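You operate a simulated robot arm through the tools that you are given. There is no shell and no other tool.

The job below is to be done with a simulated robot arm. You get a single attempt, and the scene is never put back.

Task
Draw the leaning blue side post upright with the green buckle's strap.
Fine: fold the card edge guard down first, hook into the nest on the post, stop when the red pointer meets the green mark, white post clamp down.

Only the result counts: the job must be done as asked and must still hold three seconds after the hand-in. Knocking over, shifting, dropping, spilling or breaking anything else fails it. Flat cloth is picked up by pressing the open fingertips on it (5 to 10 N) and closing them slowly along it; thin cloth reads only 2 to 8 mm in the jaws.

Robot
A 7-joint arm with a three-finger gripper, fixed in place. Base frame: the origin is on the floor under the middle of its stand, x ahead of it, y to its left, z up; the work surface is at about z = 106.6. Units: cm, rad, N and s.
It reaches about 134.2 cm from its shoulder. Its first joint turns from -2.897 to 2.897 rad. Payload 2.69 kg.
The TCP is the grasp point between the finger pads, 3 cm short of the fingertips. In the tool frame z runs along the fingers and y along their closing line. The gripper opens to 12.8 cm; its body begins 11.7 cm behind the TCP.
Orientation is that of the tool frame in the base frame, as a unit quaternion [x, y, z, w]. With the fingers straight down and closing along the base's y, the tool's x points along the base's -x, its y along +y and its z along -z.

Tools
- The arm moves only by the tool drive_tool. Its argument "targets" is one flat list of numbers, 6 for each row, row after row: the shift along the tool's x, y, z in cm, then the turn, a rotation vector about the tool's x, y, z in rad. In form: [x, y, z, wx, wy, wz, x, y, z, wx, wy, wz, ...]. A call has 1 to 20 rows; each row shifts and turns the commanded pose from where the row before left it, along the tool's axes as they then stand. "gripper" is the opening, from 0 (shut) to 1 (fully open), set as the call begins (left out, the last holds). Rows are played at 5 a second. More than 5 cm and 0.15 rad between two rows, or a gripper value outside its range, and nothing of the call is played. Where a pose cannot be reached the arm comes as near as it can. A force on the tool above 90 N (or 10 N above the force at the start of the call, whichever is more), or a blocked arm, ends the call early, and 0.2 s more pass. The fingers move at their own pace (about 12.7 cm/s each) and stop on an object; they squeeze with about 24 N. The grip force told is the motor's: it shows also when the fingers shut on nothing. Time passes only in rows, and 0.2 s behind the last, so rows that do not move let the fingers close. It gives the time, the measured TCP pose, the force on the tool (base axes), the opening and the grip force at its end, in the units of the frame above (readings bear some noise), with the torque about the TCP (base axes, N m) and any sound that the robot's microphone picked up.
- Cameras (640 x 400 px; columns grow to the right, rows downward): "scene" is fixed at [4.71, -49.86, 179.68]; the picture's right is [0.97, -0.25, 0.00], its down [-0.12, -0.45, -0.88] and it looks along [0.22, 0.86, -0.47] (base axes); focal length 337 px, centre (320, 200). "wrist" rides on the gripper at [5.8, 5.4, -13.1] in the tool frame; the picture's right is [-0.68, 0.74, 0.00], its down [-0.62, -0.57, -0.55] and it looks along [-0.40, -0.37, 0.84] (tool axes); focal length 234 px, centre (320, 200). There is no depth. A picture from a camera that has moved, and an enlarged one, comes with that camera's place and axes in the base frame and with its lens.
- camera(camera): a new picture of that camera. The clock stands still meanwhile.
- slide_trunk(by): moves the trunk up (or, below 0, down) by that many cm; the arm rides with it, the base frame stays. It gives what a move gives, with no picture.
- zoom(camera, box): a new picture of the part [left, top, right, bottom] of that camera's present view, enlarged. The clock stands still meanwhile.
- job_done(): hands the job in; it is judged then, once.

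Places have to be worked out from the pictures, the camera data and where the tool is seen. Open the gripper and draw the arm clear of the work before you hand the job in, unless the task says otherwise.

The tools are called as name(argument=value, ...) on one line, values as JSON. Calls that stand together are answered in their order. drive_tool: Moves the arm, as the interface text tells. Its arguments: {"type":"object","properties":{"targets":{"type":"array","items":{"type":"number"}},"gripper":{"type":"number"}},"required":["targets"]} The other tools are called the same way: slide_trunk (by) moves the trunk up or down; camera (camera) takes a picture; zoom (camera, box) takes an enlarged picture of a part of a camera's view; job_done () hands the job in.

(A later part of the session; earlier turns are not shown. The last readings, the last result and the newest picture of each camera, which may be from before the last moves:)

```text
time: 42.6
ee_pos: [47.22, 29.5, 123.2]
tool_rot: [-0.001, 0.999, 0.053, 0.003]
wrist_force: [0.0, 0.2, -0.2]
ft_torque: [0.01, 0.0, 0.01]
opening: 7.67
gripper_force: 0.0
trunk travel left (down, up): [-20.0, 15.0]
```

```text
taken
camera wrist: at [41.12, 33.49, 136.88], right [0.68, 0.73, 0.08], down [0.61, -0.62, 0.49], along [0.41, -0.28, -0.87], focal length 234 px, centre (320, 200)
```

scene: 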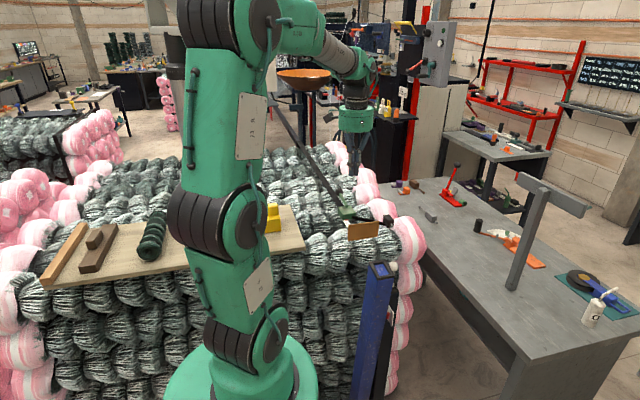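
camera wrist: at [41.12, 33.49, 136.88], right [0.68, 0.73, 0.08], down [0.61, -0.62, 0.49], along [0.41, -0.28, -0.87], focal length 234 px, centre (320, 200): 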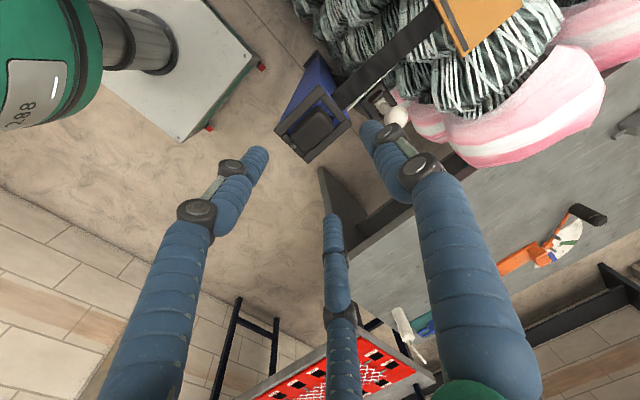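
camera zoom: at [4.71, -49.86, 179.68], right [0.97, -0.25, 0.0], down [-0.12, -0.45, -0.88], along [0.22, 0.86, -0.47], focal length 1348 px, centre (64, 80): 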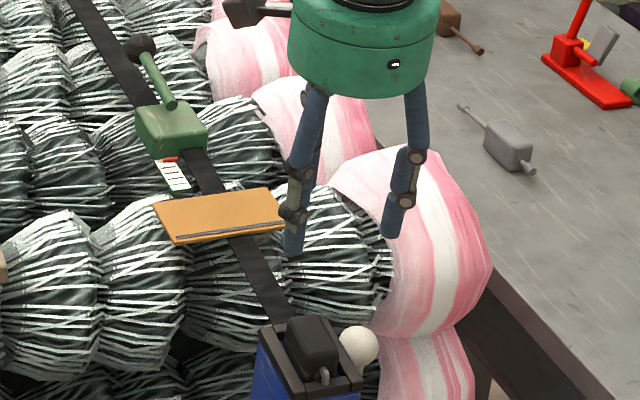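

The hook is nested. I zoom where the strap crosses the guard, and on the buckle and its gauge.

zoom(camera="scene", box=[340, 195, 404, 250])

zoom(camera="wrist", box=[290, 0, 450, 130])

zoom(camera="scene", box=[340, 180, 388, 230])

```text
7.27 times, centred on (372, 222) of scene
camera zoom: at [4.71, -49.86, 179.68], right [0.97, -0.25, 0.0], down [-0.12, -0.45, -0.88], along [0.22, 0.86, -0.47], focal length 2451 px, centre (-58, 36)
```

zoom: 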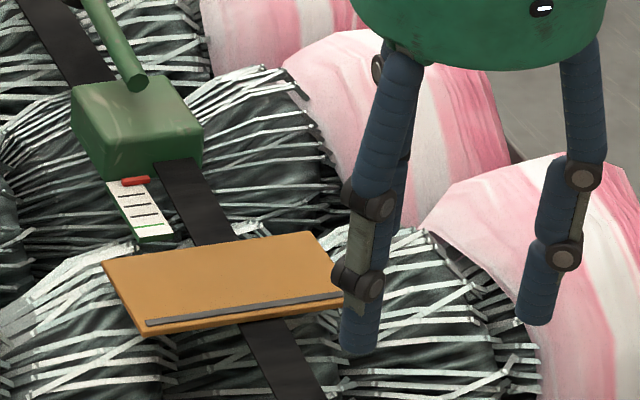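

```text
3.08 times, centred on (370, 65) of wrist
camera zoom: at [41.12, 33.49, 136.88], right [0.68, 0.73, 0.08], down [0.61, -0.62, 0.49], along [0.41, -0.28, -0.87], focal length 720 px, centre (166, 615)
```

zoom: 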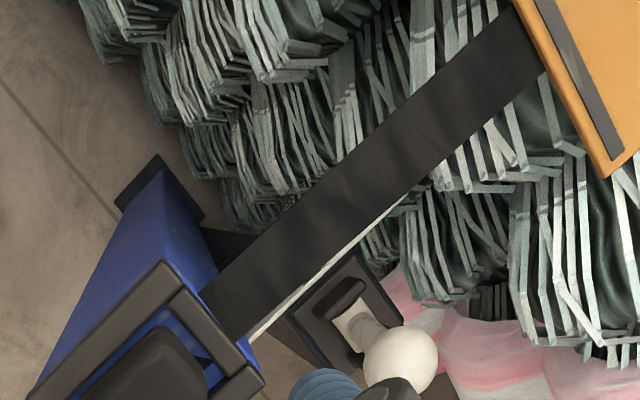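

```text
8.00 times, centred on (364, 205) of scene
camera zoom: at [4.71, -49.86, 179.68], right [0.97, -0.25, 0.0], down [-0.12, -0.45, -0.88], along [0.22, 0.86, -0.47], focal length 2696 px, centre (-32, 160)
```

zoom: 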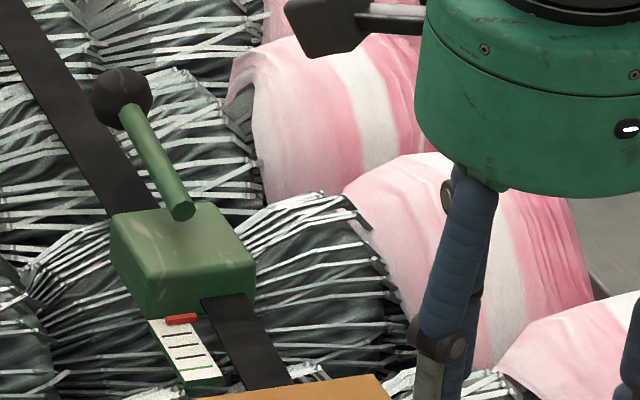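

The strap runs straight from the buckle to the nest. Now the ratchet handle: I level the hand, rise, and fly over to look at the buckle's lever and knob from close by.

drive_tool(targets=[0, 0, -4, 0.05, 0, 0, 0, 0, -4, 0.045, 0, 0, 0, 0, -4, 0, 0, 0, 0, 4.5, 0, 0, 0, 0, 0, 4.5, 0, 0, 0, 0, 0, 4.5, 0, 0, 0, 0, 0, 4.5, 0, 0, 0, 0, 0, 4.5, 0, 0, 0, 0, 0, 4.5, 0, 0, 0, 0, 0, 4.5, 0, 0, 0, 0, 0, 4.5, 0, 0, 0, 0, 0, 4.5, 0, 0, 0, 0, 0, 0, 0, 0, 0, 0])

camera(camera="wrist")

zoom(camera="scene", box=[310, 150, 406, 230])

```text
time: 45.4
ee_pos: [46.93, 69.52, 135.41]
tool_rot: [-0.001, 1.0, 0.006, 0.003]
wrist_force: [-0.3, 0.9, -0.4]
ft_torque: [-0.1, -0.01, 0.02]
opening: 7.66
gripper_force: 0.1
trunk travel left (down, up): [-20.0, 15.0]
```

```text
taken
camera wrist: at [40.97, 74.65, 148.6], right [0.68, 0.74, 0.01], down [0.61, -0.57, 0.55], along [0.41, -0.36, -0.84], focal length 234 px, centre (320, 200)
```

wrist: 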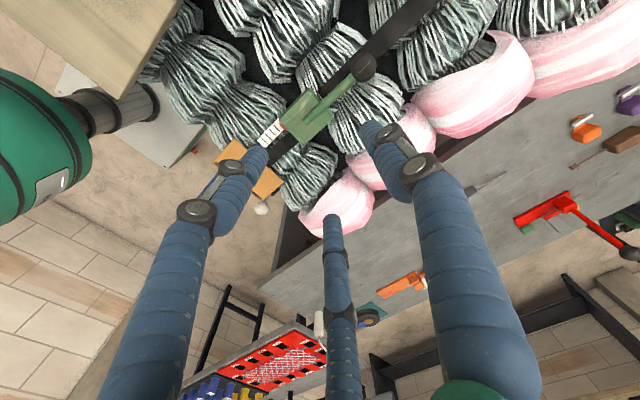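

```text
5.00 times, centred on (358, 190) of scene
camera zoom: at [4.71, -49.86, 179.68], right [0.97, -0.25, 0.0], down [-0.12, -0.45, -0.88], along [0.22, 0.86, -0.47], focal length 1685 px, centre (130, 250)
```

zoom: 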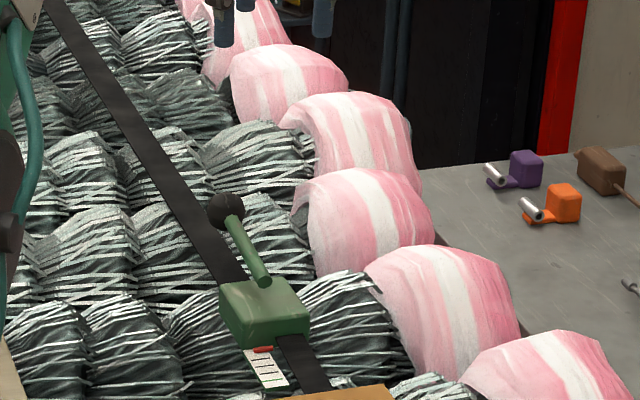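

zoom(camera="wrist", box=[250, 40, 390, 150])

```text
3.64 times, centred on (320, 95) of wrist
camera zoom: at [40.97, 74.65, 148.6], right [0.68, 0.74, 0.01], down [0.61, -0.57, 0.55], along [0.41, -0.36, -0.84], focal length 852 px, centre (320, 582)
```

zoom: 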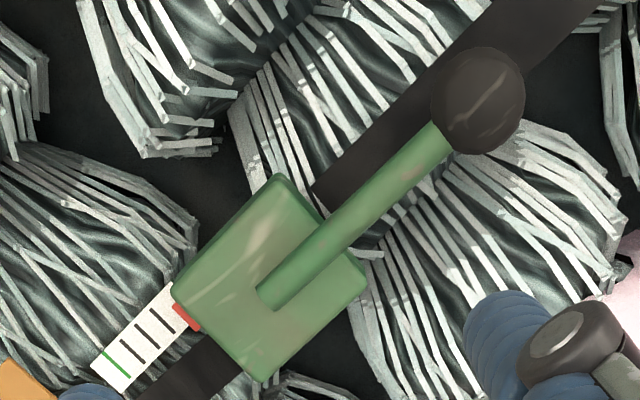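

The lever is clear now: buckle centred at (46.5, 67.4), rod from its top centre along +y, and knob at about (46.5, 77.8, 113-115). I move above the knob to align for a grip.

drive_tool(targets=[0.15, 4.1, 2, 0, 0, 0, 0.15, 4.1, 2, 0, 0, 0, 0, 0, 3, 0, 0, 0, 0, 0, 3, 0, 0, 0, 0, 0, 0, 0, 0, 0])

zoom(camera="wrist", box=[240, 60, 400, 190])

zoom(camera="scene", box=[300, 150, 396, 230])

```text
time: 46.6
ee_pos: [46.73, 77.73, 125.71]
tool_rot: [0.0, 1.0, 0.006, 0.003]
wrist_force: [0.1, 0.6, 0.2]
ft_torque: [-0.02, 0.01, -0.01]
opening: 7.68
gripper_force: 0.1
trunk travel left (down, up): [-20.0, 15.0]
```

```text
3.08 times, centred on (320, 125) of wrist
camera zoom: at [40.72, 82.81, 139.0], right [0.68, 0.74, 0.01], down [0.61, -0.57, 0.55], along [0.41, -0.36, -0.84], focal length 720 px, centre (320, 431)
```

zoom: 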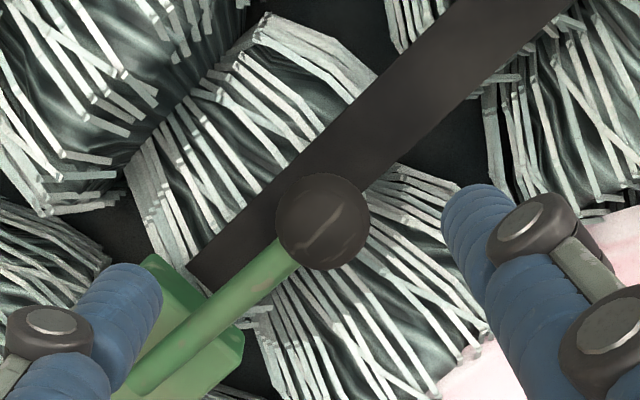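

```text
5.00 times, centred on (348, 190) of scene
camera zoom: at [4.71, -49.86, 179.68], right [0.97, -0.25, 0.0], down [-0.12, -0.45, -0.88], along [0.22, 0.86, -0.47], focal length 1685 px, centre (180, 250)
```

zoom: 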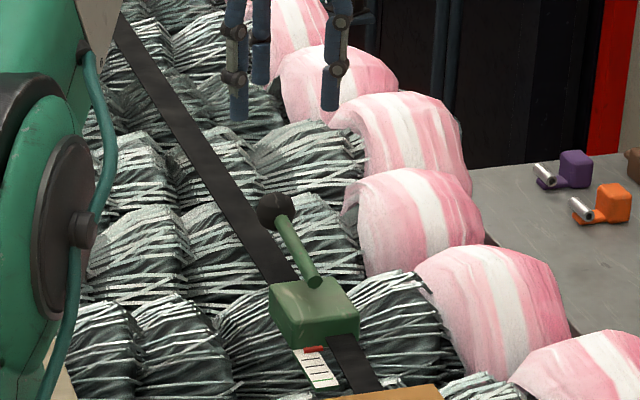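

Triangulated from two wrist views, the knob centre is at (46.7, 77.9, 112.9), radius about 1.7 cm, and the lever is nearly horizontal. I descend around it, in two stages.

drive_tool(targets=[0, 0.15, 3, 0, 0, 0, 0, 0, 3, 0, 0, 0, 0, 0, 2.5, 0, 0, 0, 0, 0, 0, 0, 0, 0])

zoom(camera="wrist", box=[240, 90, 400, 220])

zoom(camera="scene", box=[310, 160, 374, 220])

```text
time: 47.6
ee_pos: [46.49, 77.79, 117.29]
tool_rot: [0.0, 1.0, 0.006, 0.003]
wrist_force: [0.0, -0.5, -0.1]
ft_torque: [-0.01, 0.04, -0.01]
opening: 7.68
gripper_force: 0.1
trunk travel left (down, up): [-20.0, 15.0]
```

```text
3.08 times, centred on (320, 155) of wrist
camera zoom: at [40.6, 83.0, 130.44], right [0.68, 0.74, 0.01], down [0.61, -0.57, 0.55], along [0.41, -0.36, -0.84], focal length 720 px, centre (320, 338)
```

zoom: 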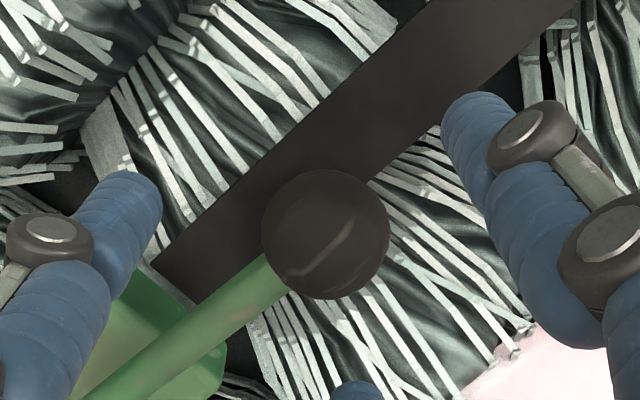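

```text
6.67 times, centred on (342, 190) of scene
camera zoom: at [4.71, -49.86, 179.68], right [0.97, -0.25, 0.0], down [-0.12, -0.45, -0.88], along [0.22, 0.86, -0.47], focal length 2247 px, centre (173, 267)
```

zoom: 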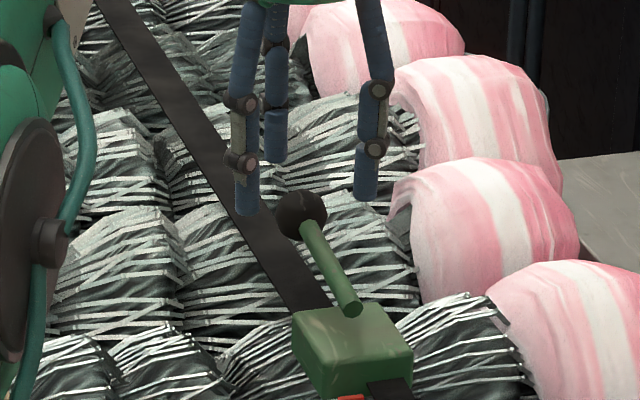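

The knob is on the tool axis, 4 cm below the grasp point. I descend onto it slowly and then close.

drive_tool(targets=[-0.1, 0.05, 1.5, 0, 0, 0, 0, 0, 1.3, 0, 0, 0, 0, 0, 1.2, 0, 0, 0, 0, 0, 0, 0, 0, 0])

zoom(camera="wrist", box=[240, 110, 400, 240])

zoom(camera="scene", box=[310, 160, 374, 220])

```text
time: 48.6
ee_pos: [46.62, 78.06, 113.01]
tool_rot: [0.0, 1.0, 0.006, 0.003]
wrist_force: [0.1, -0.6, -0.2]
ft_torque: [-0.02, 0.0, 0.03]
opening: 7.67
gripper_force: 0.0
trunk travel left (down, up): [-20.0, 15.0]
```

```text
3.08 times, centred on (320, 175) of wrist
camera zoom: at [40.65, 83.1, 126.3], right [0.68, 0.74, 0.01], down [0.61, -0.57, 0.55], along [0.41, -0.36, -0.84], focal length 720 px, centre (320, 277)
```

zoom: 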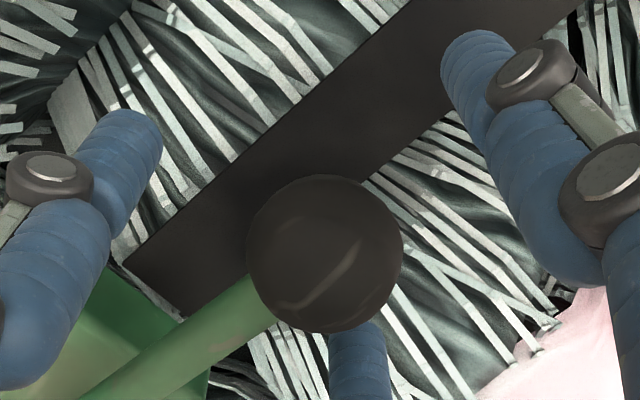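

```text
6.67 times, centred on (342, 190) of scene
camera zoom: at [4.71, -49.86, 179.68], right [0.97, -0.25, 0.0], down [-0.12, -0.45, -0.88], along [0.22, 0.86, -0.47], focal length 2247 px, centre (173, 267)
```

zoom: 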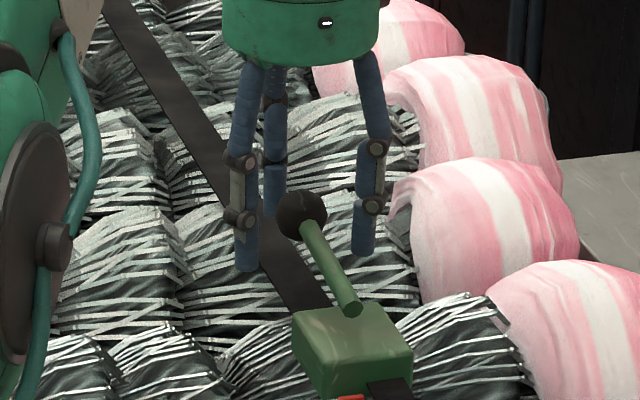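

The knob is at the grasp point (picture agrees). I close the fingers on it.

drive_tool(targets=[0, 0, 0, 0, 0, 0, 0, 0, 0, 0, 0, 0, 0, 0, 0, 0, 0, 0, 0, 0, 0, 0, 0, 0], gripper=0)

zoom(camera="scene", box=[310, 160, 374, 220])

```text
time: 49.6
ee_pos: [46.92, 77.79, 113.04]
tool_rot: [0.001, 1.0, 0.006, 0.003]
wrist_force: [34.8, -18.9, -1.3]
ft_torque: [-0.22, -0.54, -0.15]
opening: 3.41
gripper_force: 45.1
trunk travel left (down, up): [-20.0, 15.0]
```

```text
6.67 times, centred on (342, 190) of scene
camera zoom: at [4.71, -49.86, 179.68], right [0.97, -0.25, 0.0], down [-0.12, -0.45, -0.88], along [0.22, 0.86, -0.47], focal length 2247 px, centre (173, 267)
```

zoom: 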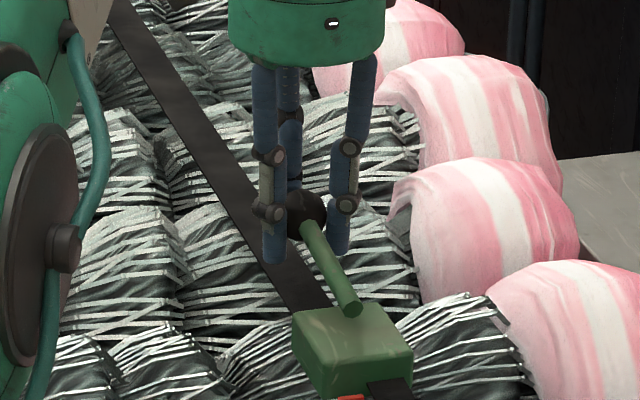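

Gripped at 3.41 cm, with side loads showing the knob sits slightly +x and -y of my commanded pose. I relieve that.

drive_tool(targets=[-0.25, -0.15, 0, 0, 0, 0, 0, 0, 0, 0, 0, 0])

```text
time: 50.2
ee_pos: [46.98, 77.77, 113.11]
tool_rot: [-0.001, 1.0, 0.006, 0.003]
wrist_force: [20.6, -17.2, -1.7]
ft_torque: [-0.04, 0.08, -0.02]
opening: 3.38
gripper_force: 45.2
trunk travel left (down, up): [-20.0, 15.0]
```

drive_tool(targets=[-0.2, -0.25, 0, 0, 0, 0, 0, 0, 0, 0, 0, 0])

```text
time: 50.8
ee_pos: [47.02, 77.8, 113.11]
tool_rot: [0.0, 1.0, 0.008, 0.003]
wrist_force: [0.1, 5.4, -4.9]
ft_torque: [0.55, 0.33, 0.07]
opening: 3.38
gripper_force: 44.9
trunk travel left (down, up): [-20.0, 15.0]
```

Loads are nearly zero now. I start lifting the lever along its arc in small steps to feel how it moves.

drive_tool(targets=[0, -0.08, -0.48, 0, 0, 0, 0, -0.11, -0.48, 0, 0, 0, 0, 0, 0, 0, 0, 0])

zoom(camera="scene", box=[310, 160, 374, 220])

```text
time: 51.6
ee_pos: [46.94, 77.6, 114.19]
tool_rot: [0.0, 1.0, 0.007, 0.002]
wrist_force: [-12.0, 20.8, -2.7]
ft_torque: [0.6, 0.45, 0.12]
opening: 3.39
gripper_force: 44.8
trunk travel left (down, up): [-20.0, 15.0]
```

```text
6.67 times, centred on (342, 190) of scene
camera zoom: at [4.71, -49.86, 179.68], right [0.97, -0.25, 0.0], down [-0.12, -0.45, -0.88], along [0.22, 0.86, -0.47], focal length 2247 px, centre (173, 267)
```

zoom: 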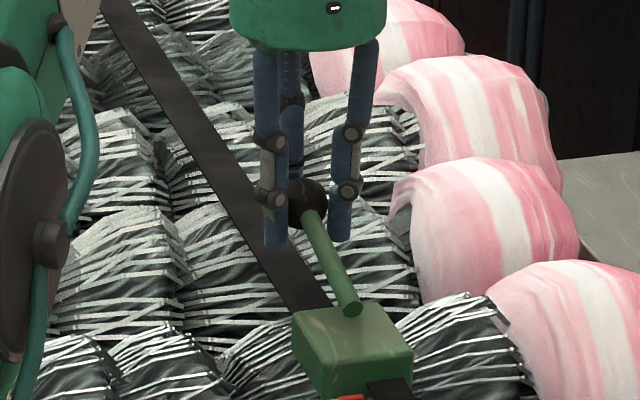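

It lifts easily (vertical force only 3 N), and the +y reaction tells me the lever pivots higher than assumed, at about z 112.8. I correct the arc and lift on to about 15 degrees.

drive_tool(targets=[0.1, 0.05, -0.65, 0, 0, 0, 0, -0.1, -0.65, 0, 0, 0, 0, 0, 0, 0, 0, 0])

zoom(camera="scene", box=[320, 170, 384, 230])

```text
time: 52.4
ee_pos: [47.05, 77.35, 115.65]
tool_rot: [-0.001, 1.0, 0.005, 0.003]
wrist_force: [-5.9, 9.1, -4.7]
ft_torque: [0.54, 0.08, 0.04]
opening: 3.39
gripper_force: 44.9
trunk travel left (down, up): [-20.0, 15.0]
```

```text
6.67 times, centred on (352, 200) of scene
camera zoom: at [4.71, -49.86, 179.68], right [0.97, -0.25, 0.0], down [-0.12, -0.45, -0.88], along [0.22, 0.86, -0.47], focal length 2247 px, centre (107, 200)
```

zoom: 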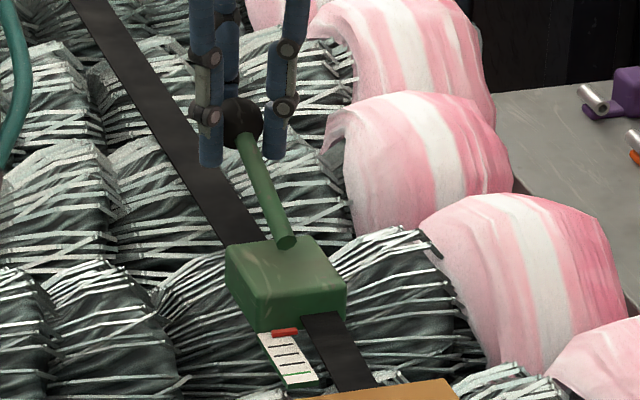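

Moving well. I continue the arc up to about 32 degrees.

drive_tool(targets=[0.05, -0.15, -0.75, 0, 0, 0, 0, -0.28, -0.68, 0, 0, 0, 0, -0.32, -0.66, 0, 0, 0, 0, -0.37, -0.63, 0, 0, 0, 0, 0, 0, 0, 0, 0])

zoom(camera="scene", box=[320, 170, 384, 230])

```text
time: 53.6
ee_pos: [46.93, 76.34, 118.07]
tool_rot: [0.001, 1.0, 0.006, 0.003]
wrist_force: [-17.7, 0.7, -7.6]
ft_torque: [0.48, 0.51, 0.07]
opening: 3.45
gripper_force: 45.2
trunk travel left (down, up): [-20.0, 15.0]
```

```text
6.67 times, centred on (352, 200) of scene
camera zoom: at [4.71, -49.86, 179.68], right [0.97, -0.25, 0.0], down [-0.12, -0.45, -0.88], along [0.22, 0.86, -0.47], focal length 2247 px, centre (107, 200)
```

zoom: 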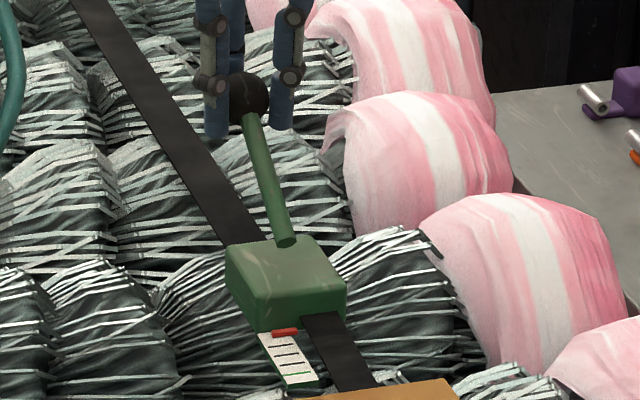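

drive_tool(targets=[0.15, -0.37, -0.62, 0, 0, 0, 0, -0.43, -0.6, 0, 0, 0, 0, -0.47, -0.57, 0, 0, 0, 0, -0.5, -0.54, 0, 0, 0, 0, -0.55, -0.5, 0, 0, 0, 0, 0, 0, 0, 0, 0])

zoom(camera="scene", box=[320, 170, 384, 230])

```text
time: 55.0
ee_pos: [46.95, 74.09, 121.35]
tool_rot: [0.0, 1.0, 0.008, 0.004]
wrist_force: [9.6, 17.1, 11.7]
ft_torque: [0.59, -0.16, -0.06]
opening: 3.44
gripper_force: 45.0
trunk travel left (down, up): [-20.0, 15.0]
```

```text
6.67 times, centred on (352, 200) of scene
camera zoom: at [4.71, -49.86, 179.68], right [0.97, -0.25, 0.0], down [-0.12, -0.45, -0.88], along [0.22, 0.86, -0.47], focal length 2247 px, centre (107, 200)
```

zoom: 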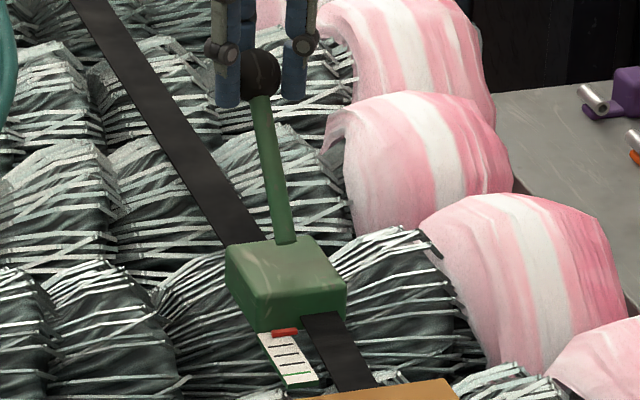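

The lever follows; radial load tells me to swing a little wider. I continue toward vertical.

drive_tool(targets=[-0.05, -0.45, -0.64, 0, 0, 0, 0, -0.7, -0.47, 0, 0, 0, 0, -0.75, -0.41, 0, 0, 0, 0, 0, 0, 0, 0, 0])

zoom(camera="scene", box=[320, 170, 384, 230])

```text
time: 56.0
ee_pos: [46.89, 72.09, 122.71]
tool_rot: [0.0, 1.0, 0.007, 0.004]
wrist_force: [4.6, 19.8, 23.5]
ft_torque: [0.74, 0.04, -0.02]
opening: 3.47
gripper_force: 44.9
trunk travel left (down, up): [-20.0, 15.0]
```

```text
6.67 times, centred on (352, 200) of scene
camera zoom: at [4.71, -49.86, 179.68], right [0.97, -0.25, 0.0], down [-0.12, -0.45, -0.88], along [0.22, 0.86, -0.47], focal length 2247 px, centre (107, 200)
```

zoom: 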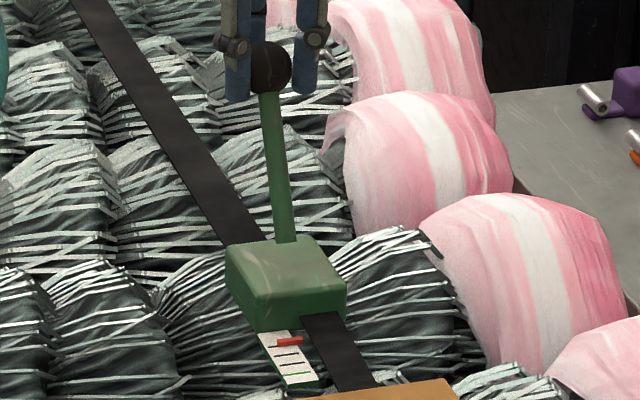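

The gauge pointer on the buckle has started to move: the strap is drawing on this stroke. I check the post and the plate.

zoom(camera="scene", box=[340, 240, 420, 330])

zoom(camera="scene", box=[340, 200, 388, 230])

camera(camera="wrist")

```text
4.44 times, centred on (380, 285) of scene
camera zoom: at [4.71, -49.86, 179.68], right [0.97, -0.25, 0.0], down [-0.12, -0.45, -0.88], along [0.22, 0.86, -0.47], focal length 1498 px, centre (53, -178)
```

zoom: 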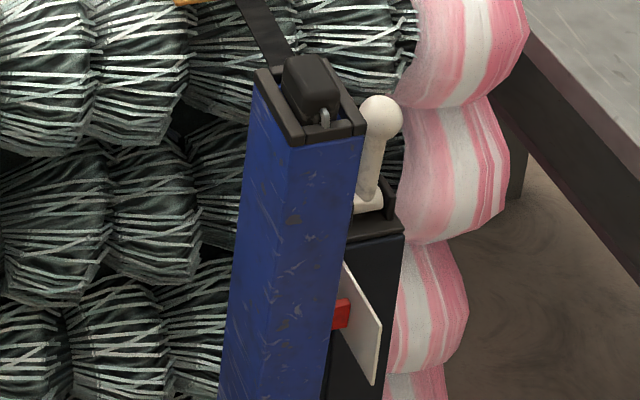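

```text
13.33 times, centred on (364, 215) of scene
camera zoom: at [4.71, -49.86, 179.68], right [0.97, -0.25, 0.0], down [-0.12, -0.45, -0.88], along [0.22, 0.86, -0.47], focal length 4494 px, centre (-267, 0)
```

zoom: 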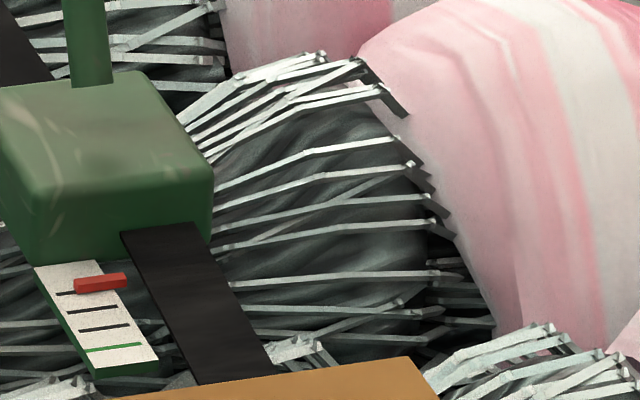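

```text
taken
camera wrist: at [40.97, 77.22, 135.86], right [0.68, 0.74, 0.02], down [0.61, -0.57, 0.54], along [0.41, -0.36, -0.84], focal length 234 px, centre (320, 200)
```

wrist: 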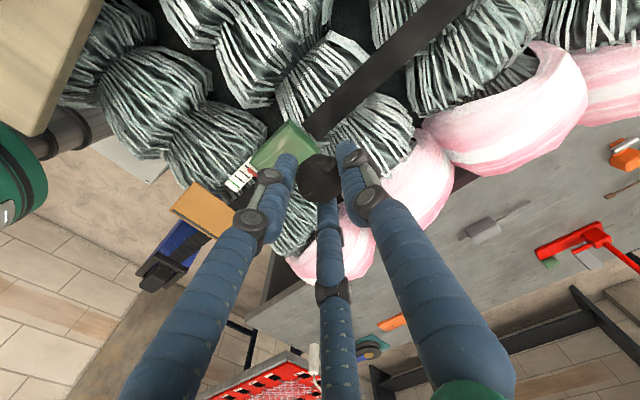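

The post is coming up and the buckle pointer has reached its first tick. The knob has slid about 2 cm down the fingers, so I now push mostly along -y with little lift, in short moves, watching the gauge.

drive_tool(targets=[0, -0.5, 0, 0, 0, 0, 0, -0.5, 0, 0, 0, 0, 0, 0, 0, 0, 0, 0])

zoom(camera="scene", box=[340, 180, 388, 230])

zoom(camera="scene", box=[340, 240, 420, 330])

```text
time: 56.8
ee_pos: [47.0, 71.2, 122.68]
tool_rot: [-0.001, 1.0, 0.008, 0.004]
wrist_force: [7.6, 31.1, 35.8]
ft_torque: [0.66, -0.18, 0.01]
opening: 3.44
gripper_force: 45.1
trunk travel left (down, up): [-20.0, 15.0]
```

```text
8.00 times, centred on (364, 205) of scene
camera zoom: at [4.71, -49.86, 179.68], right [0.97, -0.25, 0.0], down [-0.12, -0.45, -0.88], along [0.22, 0.86, -0.47], focal length 2696 px, centre (-32, 160)
```

zoom: 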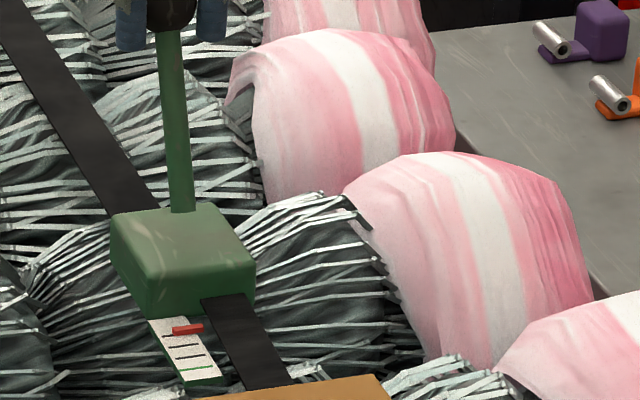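

```text
4.44 times, centred on (380, 285) of scene
camera zoom: at [4.71, -49.86, 179.68], right [0.97, -0.25, 0.0], down [-0.12, -0.45, -0.88], along [0.22, 0.86, -0.47], focal length 1498 px, centre (53, -178)
```

zoom: 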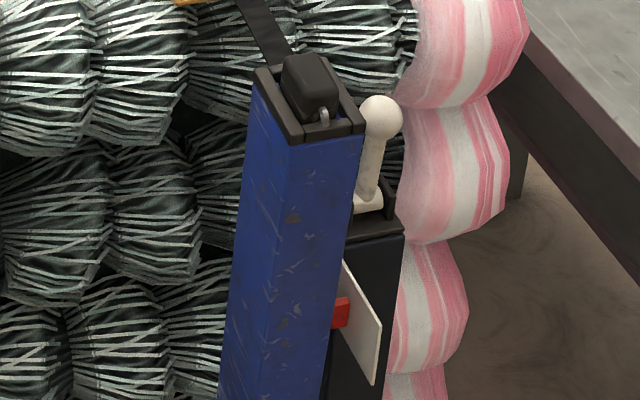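

The gauge has stayed at the first tick over this last bit, so the draw may come once per stroke. I push further with a little lift to relieve the radial load and see whether it moves again.

drive_tool(targets=[0, -0.5, -0.35, 0, 0, 0, 0, -0.5, -0.25, 0, 0, 0, 0, 0, 0, 0, 0, 0])

zoom(camera="scene", box=[340, 160, 388, 230])

zoom(camera="scene", box=[340, 240, 420, 330])

```text
time: 57.6
ee_pos: [46.96, 70.82, 122.66]
tool_rot: [-0.001, 1.0, 0.006, 0.003]
wrist_force: [-3.9, 89.5, -6.2]
ft_torque: [0.92, 0.36, 0.09]
opening: 3.71
gripper_force: 44.9
trunk travel left (down, up): [-20.0, 15.0]
```

```text
5.71 times, centred on (364, 195) of scene
camera zoom: at [4.71, -49.86, 179.68], right [0.97, -0.25, 0.0], down [-0.12, -0.45, -0.88], along [0.22, 0.86, -0.47], focal length 1926 px, centre (69, 229)
```

zoom: 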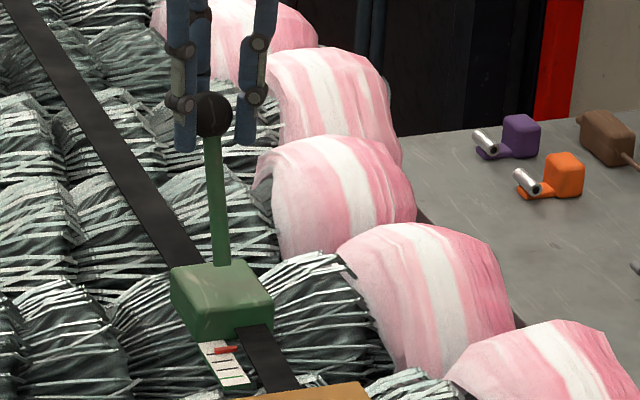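

```text
4.44 times, centred on (380, 285) of scene
camera zoom: at [4.71, -49.86, 179.68], right [0.97, -0.25, 0.0], down [-0.12, -0.45, -0.88], along [0.22, 0.86, -0.47], focal length 1498 px, centre (53, -178)
```

zoom: 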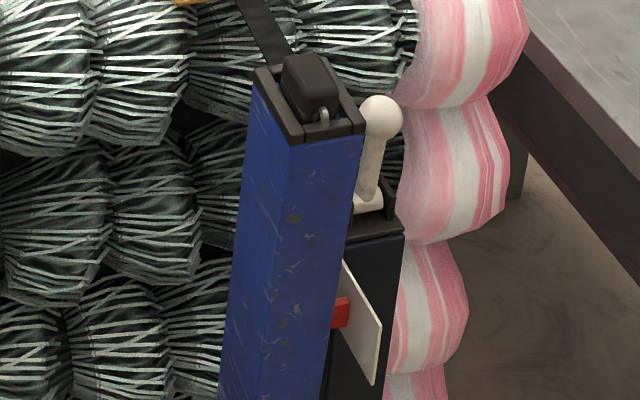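

That is the lever's end stop (89 N), at about 68 degrees; one full stroke moved the pointer one tick. I back off at once and begin the return stroke.

drive_tool(targets=[0, 0.9, 0.2, 0, 0, 0, 0, 0.85, 0.3, 0, 0, 0, 0, 0, 0, 0, 0, 0])

zoom(camera="wrist", box=[200, 90, 400, 240])

zoom(camera="scene", box=[340, 200, 388, 230])

```text
time: 58.4
ee_pos: [47.04, 71.4, 122.52]
tool_rot: [0.0, 1.0, 0.004, 0.002]
wrist_force: [-14.9, -10.1, 2.6]
ft_torque: [-1.05, 0.23, 0.06]
opening: 3.39
gripper_force: 44.7
trunk travel left (down, up): [-20.0, 15.0]
```

```text
2.67 times, centred on (300, 165) of wrist
camera zoom: at [41.04, 76.59, 135.61], right [0.68, 0.74, 0.01], down [0.61, -0.57, 0.55], along [0.41, -0.37, -0.84], focal length 624 px, centre (373, 293)
```

zoom: 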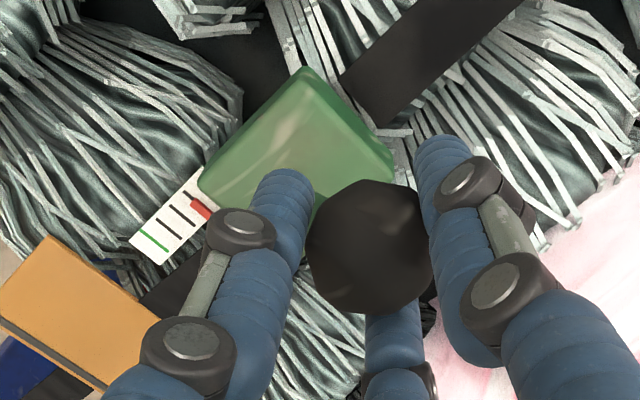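

```text
13.33 times, centred on (364, 215) of scene
camera zoom: at [4.71, -49.86, 179.68], right [0.97, -0.25, 0.0], down [-0.12, -0.45, -0.88], along [0.22, 0.86, -0.47], focal length 4494 px, centre (-267, 0)
```

zoom: 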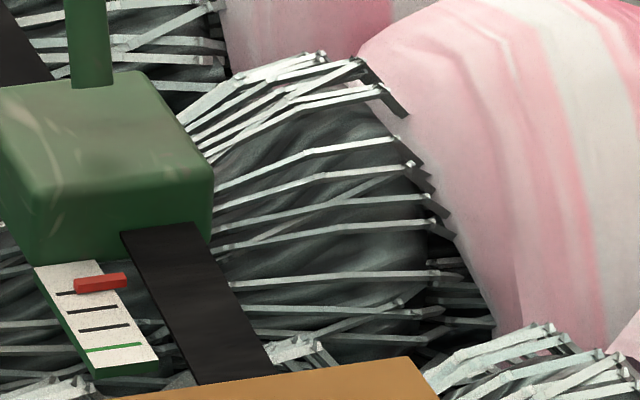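

The pointer holds at one tick (the ratchet keeps it). I bring the lever back down along its arc.

drive_tool(targets=[0.1, 0.58, 0.5, 0, 0, 0, 0, 0.58, 0.5, 0, 0, 0, 0, 0.58, 0.5, 0, 0, 0, 0, 0.55, 0.5, 0, 0, 0, 0, 0.52, 0.55, 0, 0, 0, 0, 0.5, 0.55, 0, 0, 0, 0, 0, 0, 0, 0, 0])

zoom(camera="scene", box=[320, 160, 384, 230])

```text
time: 60.0
ee_pos: [46.98, 75.13, 119.55]
tool_rot: [0.0, 1.0, 0.006, 0.003]
wrist_force: [3.5, -18.6, -6.6]
ft_torque: [-0.88, -0.09, 0.0]
opening: 3.42
gripper_force: 45.4
trunk travel left (down, up): [-20.0, 15.0]
```

```text
5.71 times, centred on (352, 195) of scene
camera zoom: at [4.71, -49.86, 179.68], right [0.97, -0.25, 0.0], down [-0.12, -0.45, -0.88], along [0.22, 0.86, -0.47], focal length 1926 px, centre (137, 229)
```

zoom: 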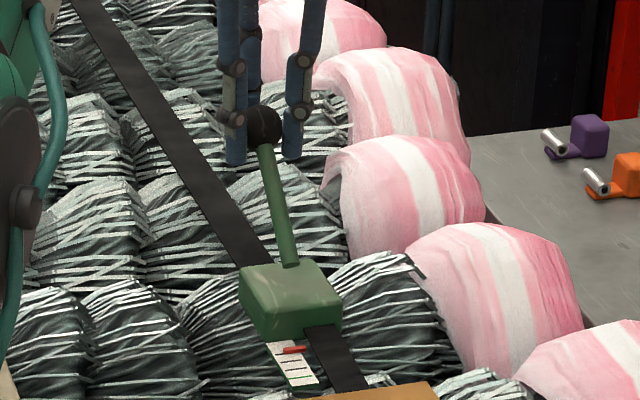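

drive_tool(targets=[0, 0.39, 0.69, 0, 0, 0, 0, 0.39, 0.69, 0, 0, 0, 0, 0.36, 0.68, 0, 0, 0, 0, 0.36, 0.68, 0, 0, 0, 0, 0.25, 0.72, 0, 0, 0, 0, 0.22, 0.72, 0, 0, 0, 0, 0, 0, 0, 0, 0])

zoom(camera="scene", box=[320, 160, 384, 230])

```text
time: 61.6
ee_pos: [46.99, 77.18, 115.63]
tool_rot: [0.0, 1.0, 0.007, 0.004]
wrist_force: [18.5, 12.5, 8.9]
ft_torque: [-0.22, -0.32, -0.08]
opening: 3.39
gripper_force: 45.0
trunk travel left (down, up): [-20.0, 15.0]
```

```text
5.71 times, centred on (352, 195) of scene
camera zoom: at [4.71, -49.86, 179.68], right [0.97, -0.25, 0.0], down [-0.12, -0.45, -0.88], along [0.22, 0.86, -0.47], focal length 1926 px, centre (137, 229)
```

zoom: 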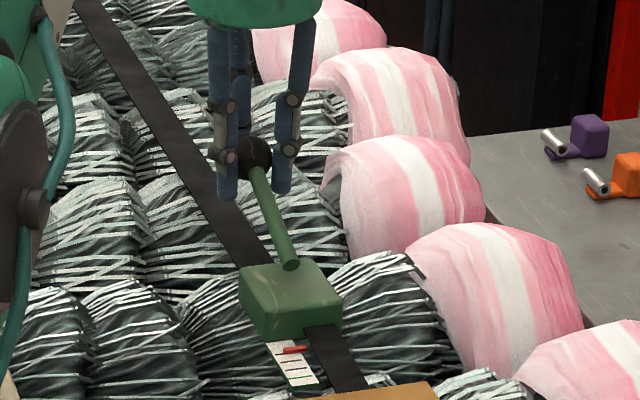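

drive_tool(targets=[-0.15, 0.25, 0.7, 0, 0, 0, 0, 0.15, 0.7, 0, 0, 0, 0, 0.1, 0.55, 0, 0, 0, 0, 0.05, 0.4, 0, 0, 0, 0, 0, 0, 0, 0, 0])

zoom(camera="scene", box=[320, 160, 384, 230])

zoom(camera="wrist", box=[240, 110, 400, 240])

```text
time: 62.8
ee_pos: [47.0, 77.68, 113.04]
tool_rot: [0.001, 1.0, 0.006, 0.003]
wrist_force: [-0.5, 22.6, 6.6]
ft_torque: [-0.22, 0.12, 0.07]
opening: 3.38
gripper_force: 45.1
trunk travel left (down, up): [-20.0, 15.0]
```

```text
5.71 times, centred on (352, 195) of scene
camera zoom: at [4.71, -49.86, 179.68], right [0.97, -0.25, 0.0], down [-0.12, -0.45, -0.88], along [0.22, 0.86, -0.47], focal length 1926 px, centre (137, 229)
```

zoom: 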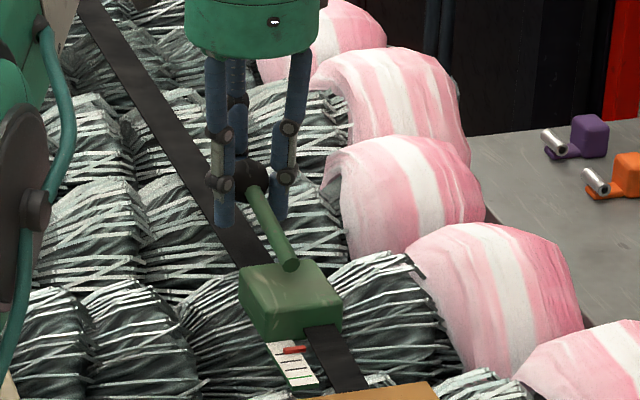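

```text
3.08 times, centred on (320, 175) of wrist
camera zoom: at [41.0, 82.84, 126.19], right [0.68, 0.74, 0.01], down [0.61, -0.57, 0.54], along [0.41, -0.36, -0.84], focal length 720 px, centre (320, 277)
```

zoom: 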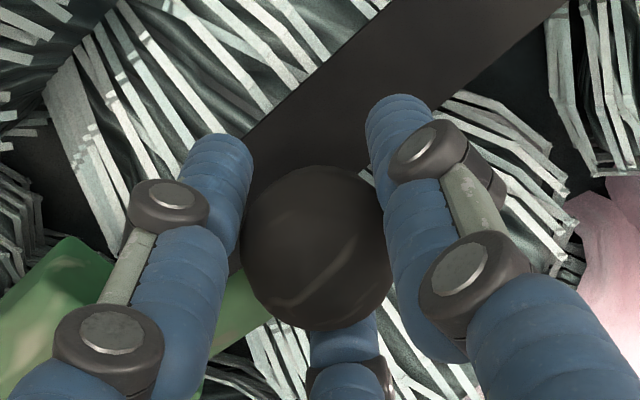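

Lever is back at its rest position. Second stroke: I relieve the side load and follow the arc about the refined pivot (y 67.3, z 111.8, radius 10.35).

drive_tool(targets=[0, 0.1, -0.7, 0, 0, 0, 0, -0.15, -0.88, 0, 0, 0, 0, -0.27, -0.86, 0, 0, 0, 0, -0.35, -0.83, 0, 0, 0, 0, 0, 0, 0, 0, 0])

zoom(camera="scene", box=[340, 200, 388, 230])

```text
time: 64.0
ee_pos: [46.97, 76.94, 116.29]
tool_rot: [0.0, 1.0, 0.006, 0.002]
wrist_force: [-3.5, 3.5, -4.2]
ft_torque: [0.34, 0.21, 0.05]
opening: 3.4
gripper_force: 45.2
trunk travel left (down, up): [-20.0, 15.0]
```

```text
13.33 times, centred on (364, 215) of scene
camera zoom: at [4.71, -49.86, 179.68], right [0.97, -0.25, 0.0], down [-0.12, -0.45, -0.88], along [0.22, 0.86, -0.47], focal length 4494 px, centre (-267, 0)
```

zoom: 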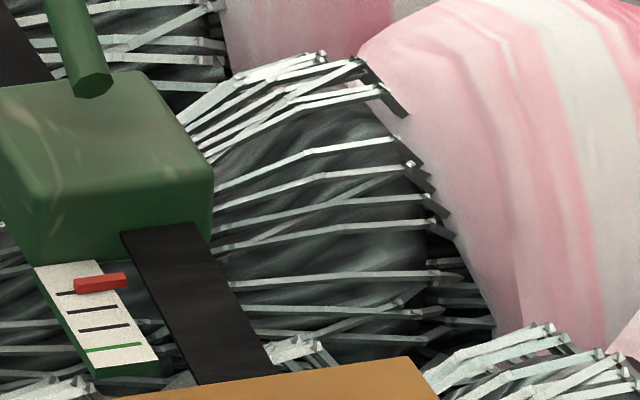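

Very low loads on this arc. Continue up to about 45 degrees.

drive_tool(targets=[0, -0.42, -0.81, 0, 0, 0, 0, -0.48, -0.76, 0, 0, 0, 0, -0.55, -0.71, 0, 0, 0, 0, -0.61, -0.67, 0, 0, 0, 0, 0, 0, 0, 0, 0])

zoom(camera="scene", box=[340, 200, 388, 230])

```text
time: 65.2
ee_pos: [47.02, 75.07, 119.7]
tool_rot: [0.0, 1.0, 0.009, 0.004]
wrist_force: [0.1, 28.5, 19.4]
ft_torque: [0.52, 0.14, -0.04]
opening: 3.44
gripper_force: 44.8
trunk travel left (down, up): [-20.0, 15.0]
```

```text
13.33 times, centred on (364, 215) of scene
camera zoom: at [4.71, -49.86, 179.68], right [0.97, -0.25, 0.0], down [-0.12, -0.45, -0.88], along [0.22, 0.86, -0.47], focal length 4494 px, centre (-267, 0)
```

zoom: 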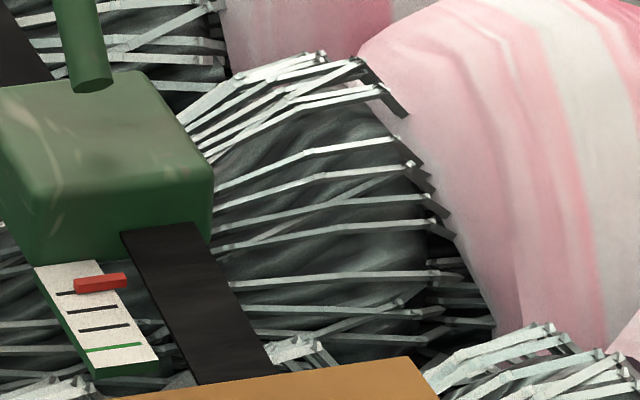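

drive_tool(targets=[0, -0.4, -0.8, 0, 0, 0, 0, -0.66, -0.6, 0, 0, 0, 0, 0, 0, 0, 0, 0])

zoom(camera="scene", box=[340, 200, 388, 230])

```text
time: 66.0
ee_pos: [47.06, 73.89, 120.78]
tool_rot: [0.0, 1.0, 0.006, 0.004]
wrist_force: [-2.4, 20.7, 15.4]
ft_torque: [0.7, 0.06, 0.07]
opening: 3.42
gripper_force: 44.2
trunk travel left (down, up): [-20.0, 15.0]
```

```text
13.33 times, centred on (364, 215) of scene
camera zoom: at [4.71, -49.86, 179.68], right [0.97, -0.25, 0.0], down [-0.12, -0.45, -0.88], along [0.22, 0.86, -0.47], focal length 4494 px, centre (-267, 0)
```

zoom: 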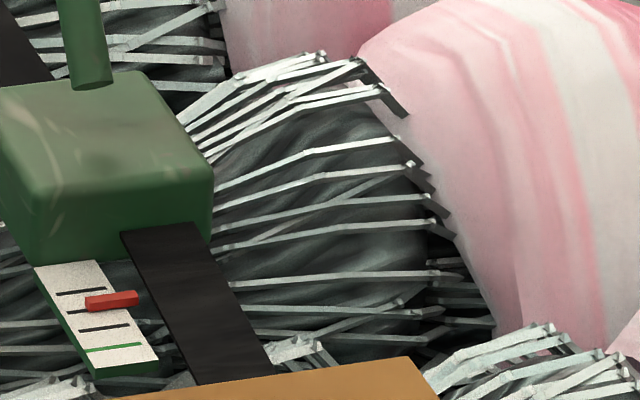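

The pointer jumped exactly one more tick as the lever passed about 55 degrees: two of four. I return the lever by the same path.

drive_tool(targets=[0, 0.66, 0.6, 0, 0, 0, 0, 0.5, 0.75, 0, 0, 0, 0, 0.61, 0.67, 0, 0, 0, 0, 0.5, 0.71, 0, 0, 0, 0, 0.45, 0.76, 0, 0, 0, 0, 0, 0, 0, 0, 0])

drive_tool(targets=[0, 0.38, 0.81, 0, 0, 0, 0, 0.32, 0.83, 0, 0, 0, 0, 0.22, 0.86, 0, 0, 0, 0, 0.14, 0.88, 0, 0, 0, 0, 0.06, 0.7, 0, 0, 0, 0, 0, 0, 0, 0, 0])

zoom(camera="scene", box=[320, 160, 384, 230])

zoom(camera="wrist", box=[240, 110, 400, 240])

```text
time: 67.4
ee_pos: [47.05, 76.42, 117.04]
tool_rot: [0.0, 1.0, 0.005, 0.002]
wrist_force: [-5.1, 1.9, 3.6]
ft_torque: [-0.16, -0.09, 0.02]
opening: 3.43
gripper_force: 45.2
trunk travel left (down, up): [-20.0, 15.0]
```

```text
time: 68.8
ee_pos: [47.06, 77.6, 113.21]
tool_rot: [0.001, 1.0, 0.006, 0.002]
wrist_force: [-0.5, 9.1, 5.6]
ft_torque: [-0.33, -0.05, -0.03]
opening: 3.38
gripper_force: 45.4
trunk travel left (down, up): [-20.0, 15.0]
```

```text
5.71 times, centred on (352, 195) of scene
camera zoom: at [4.71, -49.86, 179.68], right [0.97, -0.25, 0.0], down [-0.12, -0.45, -0.88], along [0.22, 0.86, -0.47], focal length 1926 px, centre (137, 229)
```

zoom: 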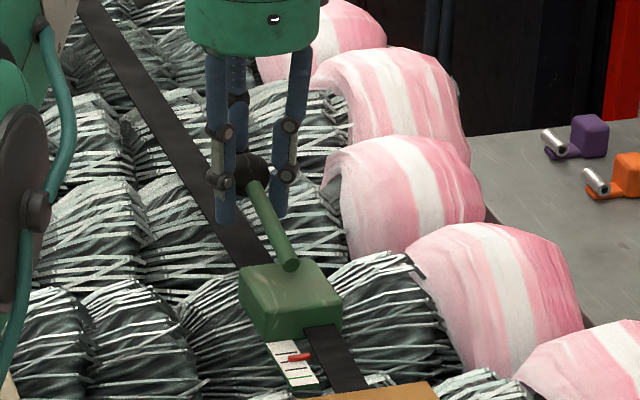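

```text
3.08 times, centred on (320, 175) of wrist
camera zoom: at [41.0, 82.75, 126.42], right [0.68, 0.74, 0.01], down [0.61, -0.57, 0.54], along [0.41, -0.36, -0.84], focal length 720 px, centre (320, 277)
```

zoom: 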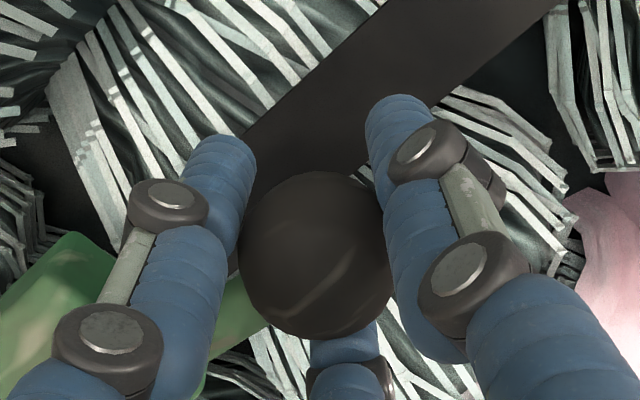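

The knob is about 0.4 cm above its rest position; I press it down the last bit, so the pawl re-engages.

drive_tool(targets=[0, 0.05, 0.25, 0, 0, 0, 0, 0.05, 0.2, 0, 0, 0, 0, 0, 0, 0, 0, 0])

zoom(camera="scene", box=[340, 200, 388, 230])

zoom(camera="scene", box=[340, 240, 420, 330])

```text
time: 69.6
ee_pos: [46.98, 77.77, 112.71]
tool_rot: [0.0, 1.0, 0.006, 0.002]
wrist_force: [5.2, 1.1, 6.1]
ft_torque: [-0.53, -0.07, -0.02]
opening: 3.38
gripper_force: 45.2
trunk travel left (down, up): [-20.0, 15.0]
```

```text
13.33 times, centred on (364, 215) of scene
camera zoom: at [4.71, -49.86, 179.68], right [0.97, -0.25, 0.0], down [-0.12, -0.45, -0.88], along [0.22, 0.86, -0.47], focal length 4494 px, centre (-267, 0)
```

zoom: 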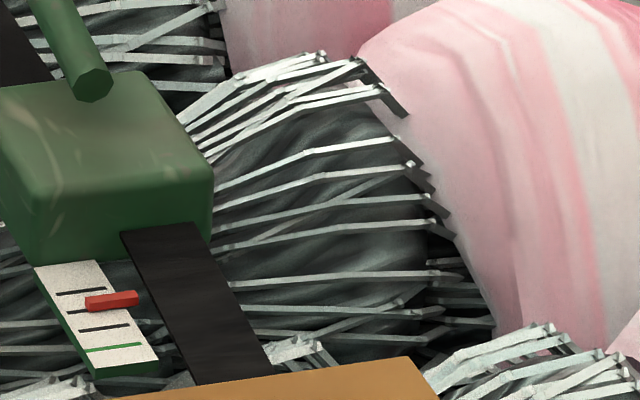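

```text
4.44 times, centred on (380, 285) of scene
camera zoom: at [4.71, -49.86, 179.68], right [0.97, -0.25, 0.0], down [-0.12, -0.45, -0.88], along [0.22, 0.86, -0.47], focal length 1498 px, centre (53, -178)
```

zoom: 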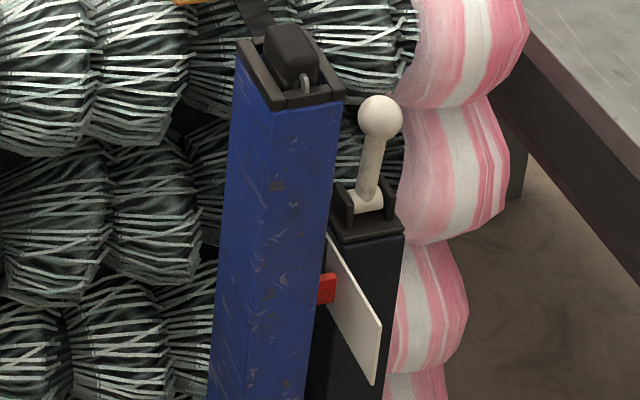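

Two notches in, and the post is visibly rising. Third stroke along the same arc, first up to about 45 degrees.

drive_tool(targets=[0, -0.05, -0.9, 0, 0, 0, 0, -0.17, -0.88, 0, 0, 0, 0, -0.27, -0.86, 0, 0, 0, 0, -0.35, -0.83, 0, 0, 0, 0, -0.42, -0.81, 0, 0, 0, 0, -0.46, -0.77, 0, 0, 0, 0, -0.52, -0.74, 0, 0, 0, 0, -0.55, -0.72, 0, 0, 0, 0, 0, 0, 0, 0, 0])

zoom(camera="scene", box=[340, 200, 388, 230])

```text
time: 71.6
ee_pos: [46.98, 75.02, 119.31]
tool_rot: [0.0, 1.0, 0.008, 0.004]
wrist_force: [16.1, 20.5, 10.7]
ft_torque: [0.44, 0.02, -0.14]
opening: 3.42
gripper_force: 45.3
trunk travel left (down, up): [-20.0, 15.0]
```

```text
13.33 times, centred on (364, 215) of scene
camera zoom: at [4.71, -49.86, 179.68], right [0.97, -0.25, 0.0], down [-0.12, -0.45, -0.88], along [0.22, 0.86, -0.47], focal length 4494 px, centre (-267, 0)
```

zoom: 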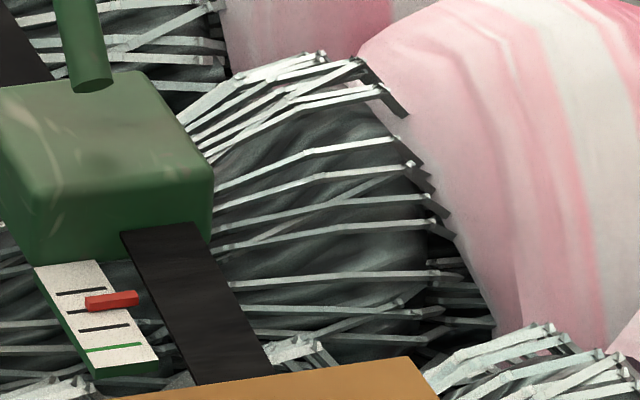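

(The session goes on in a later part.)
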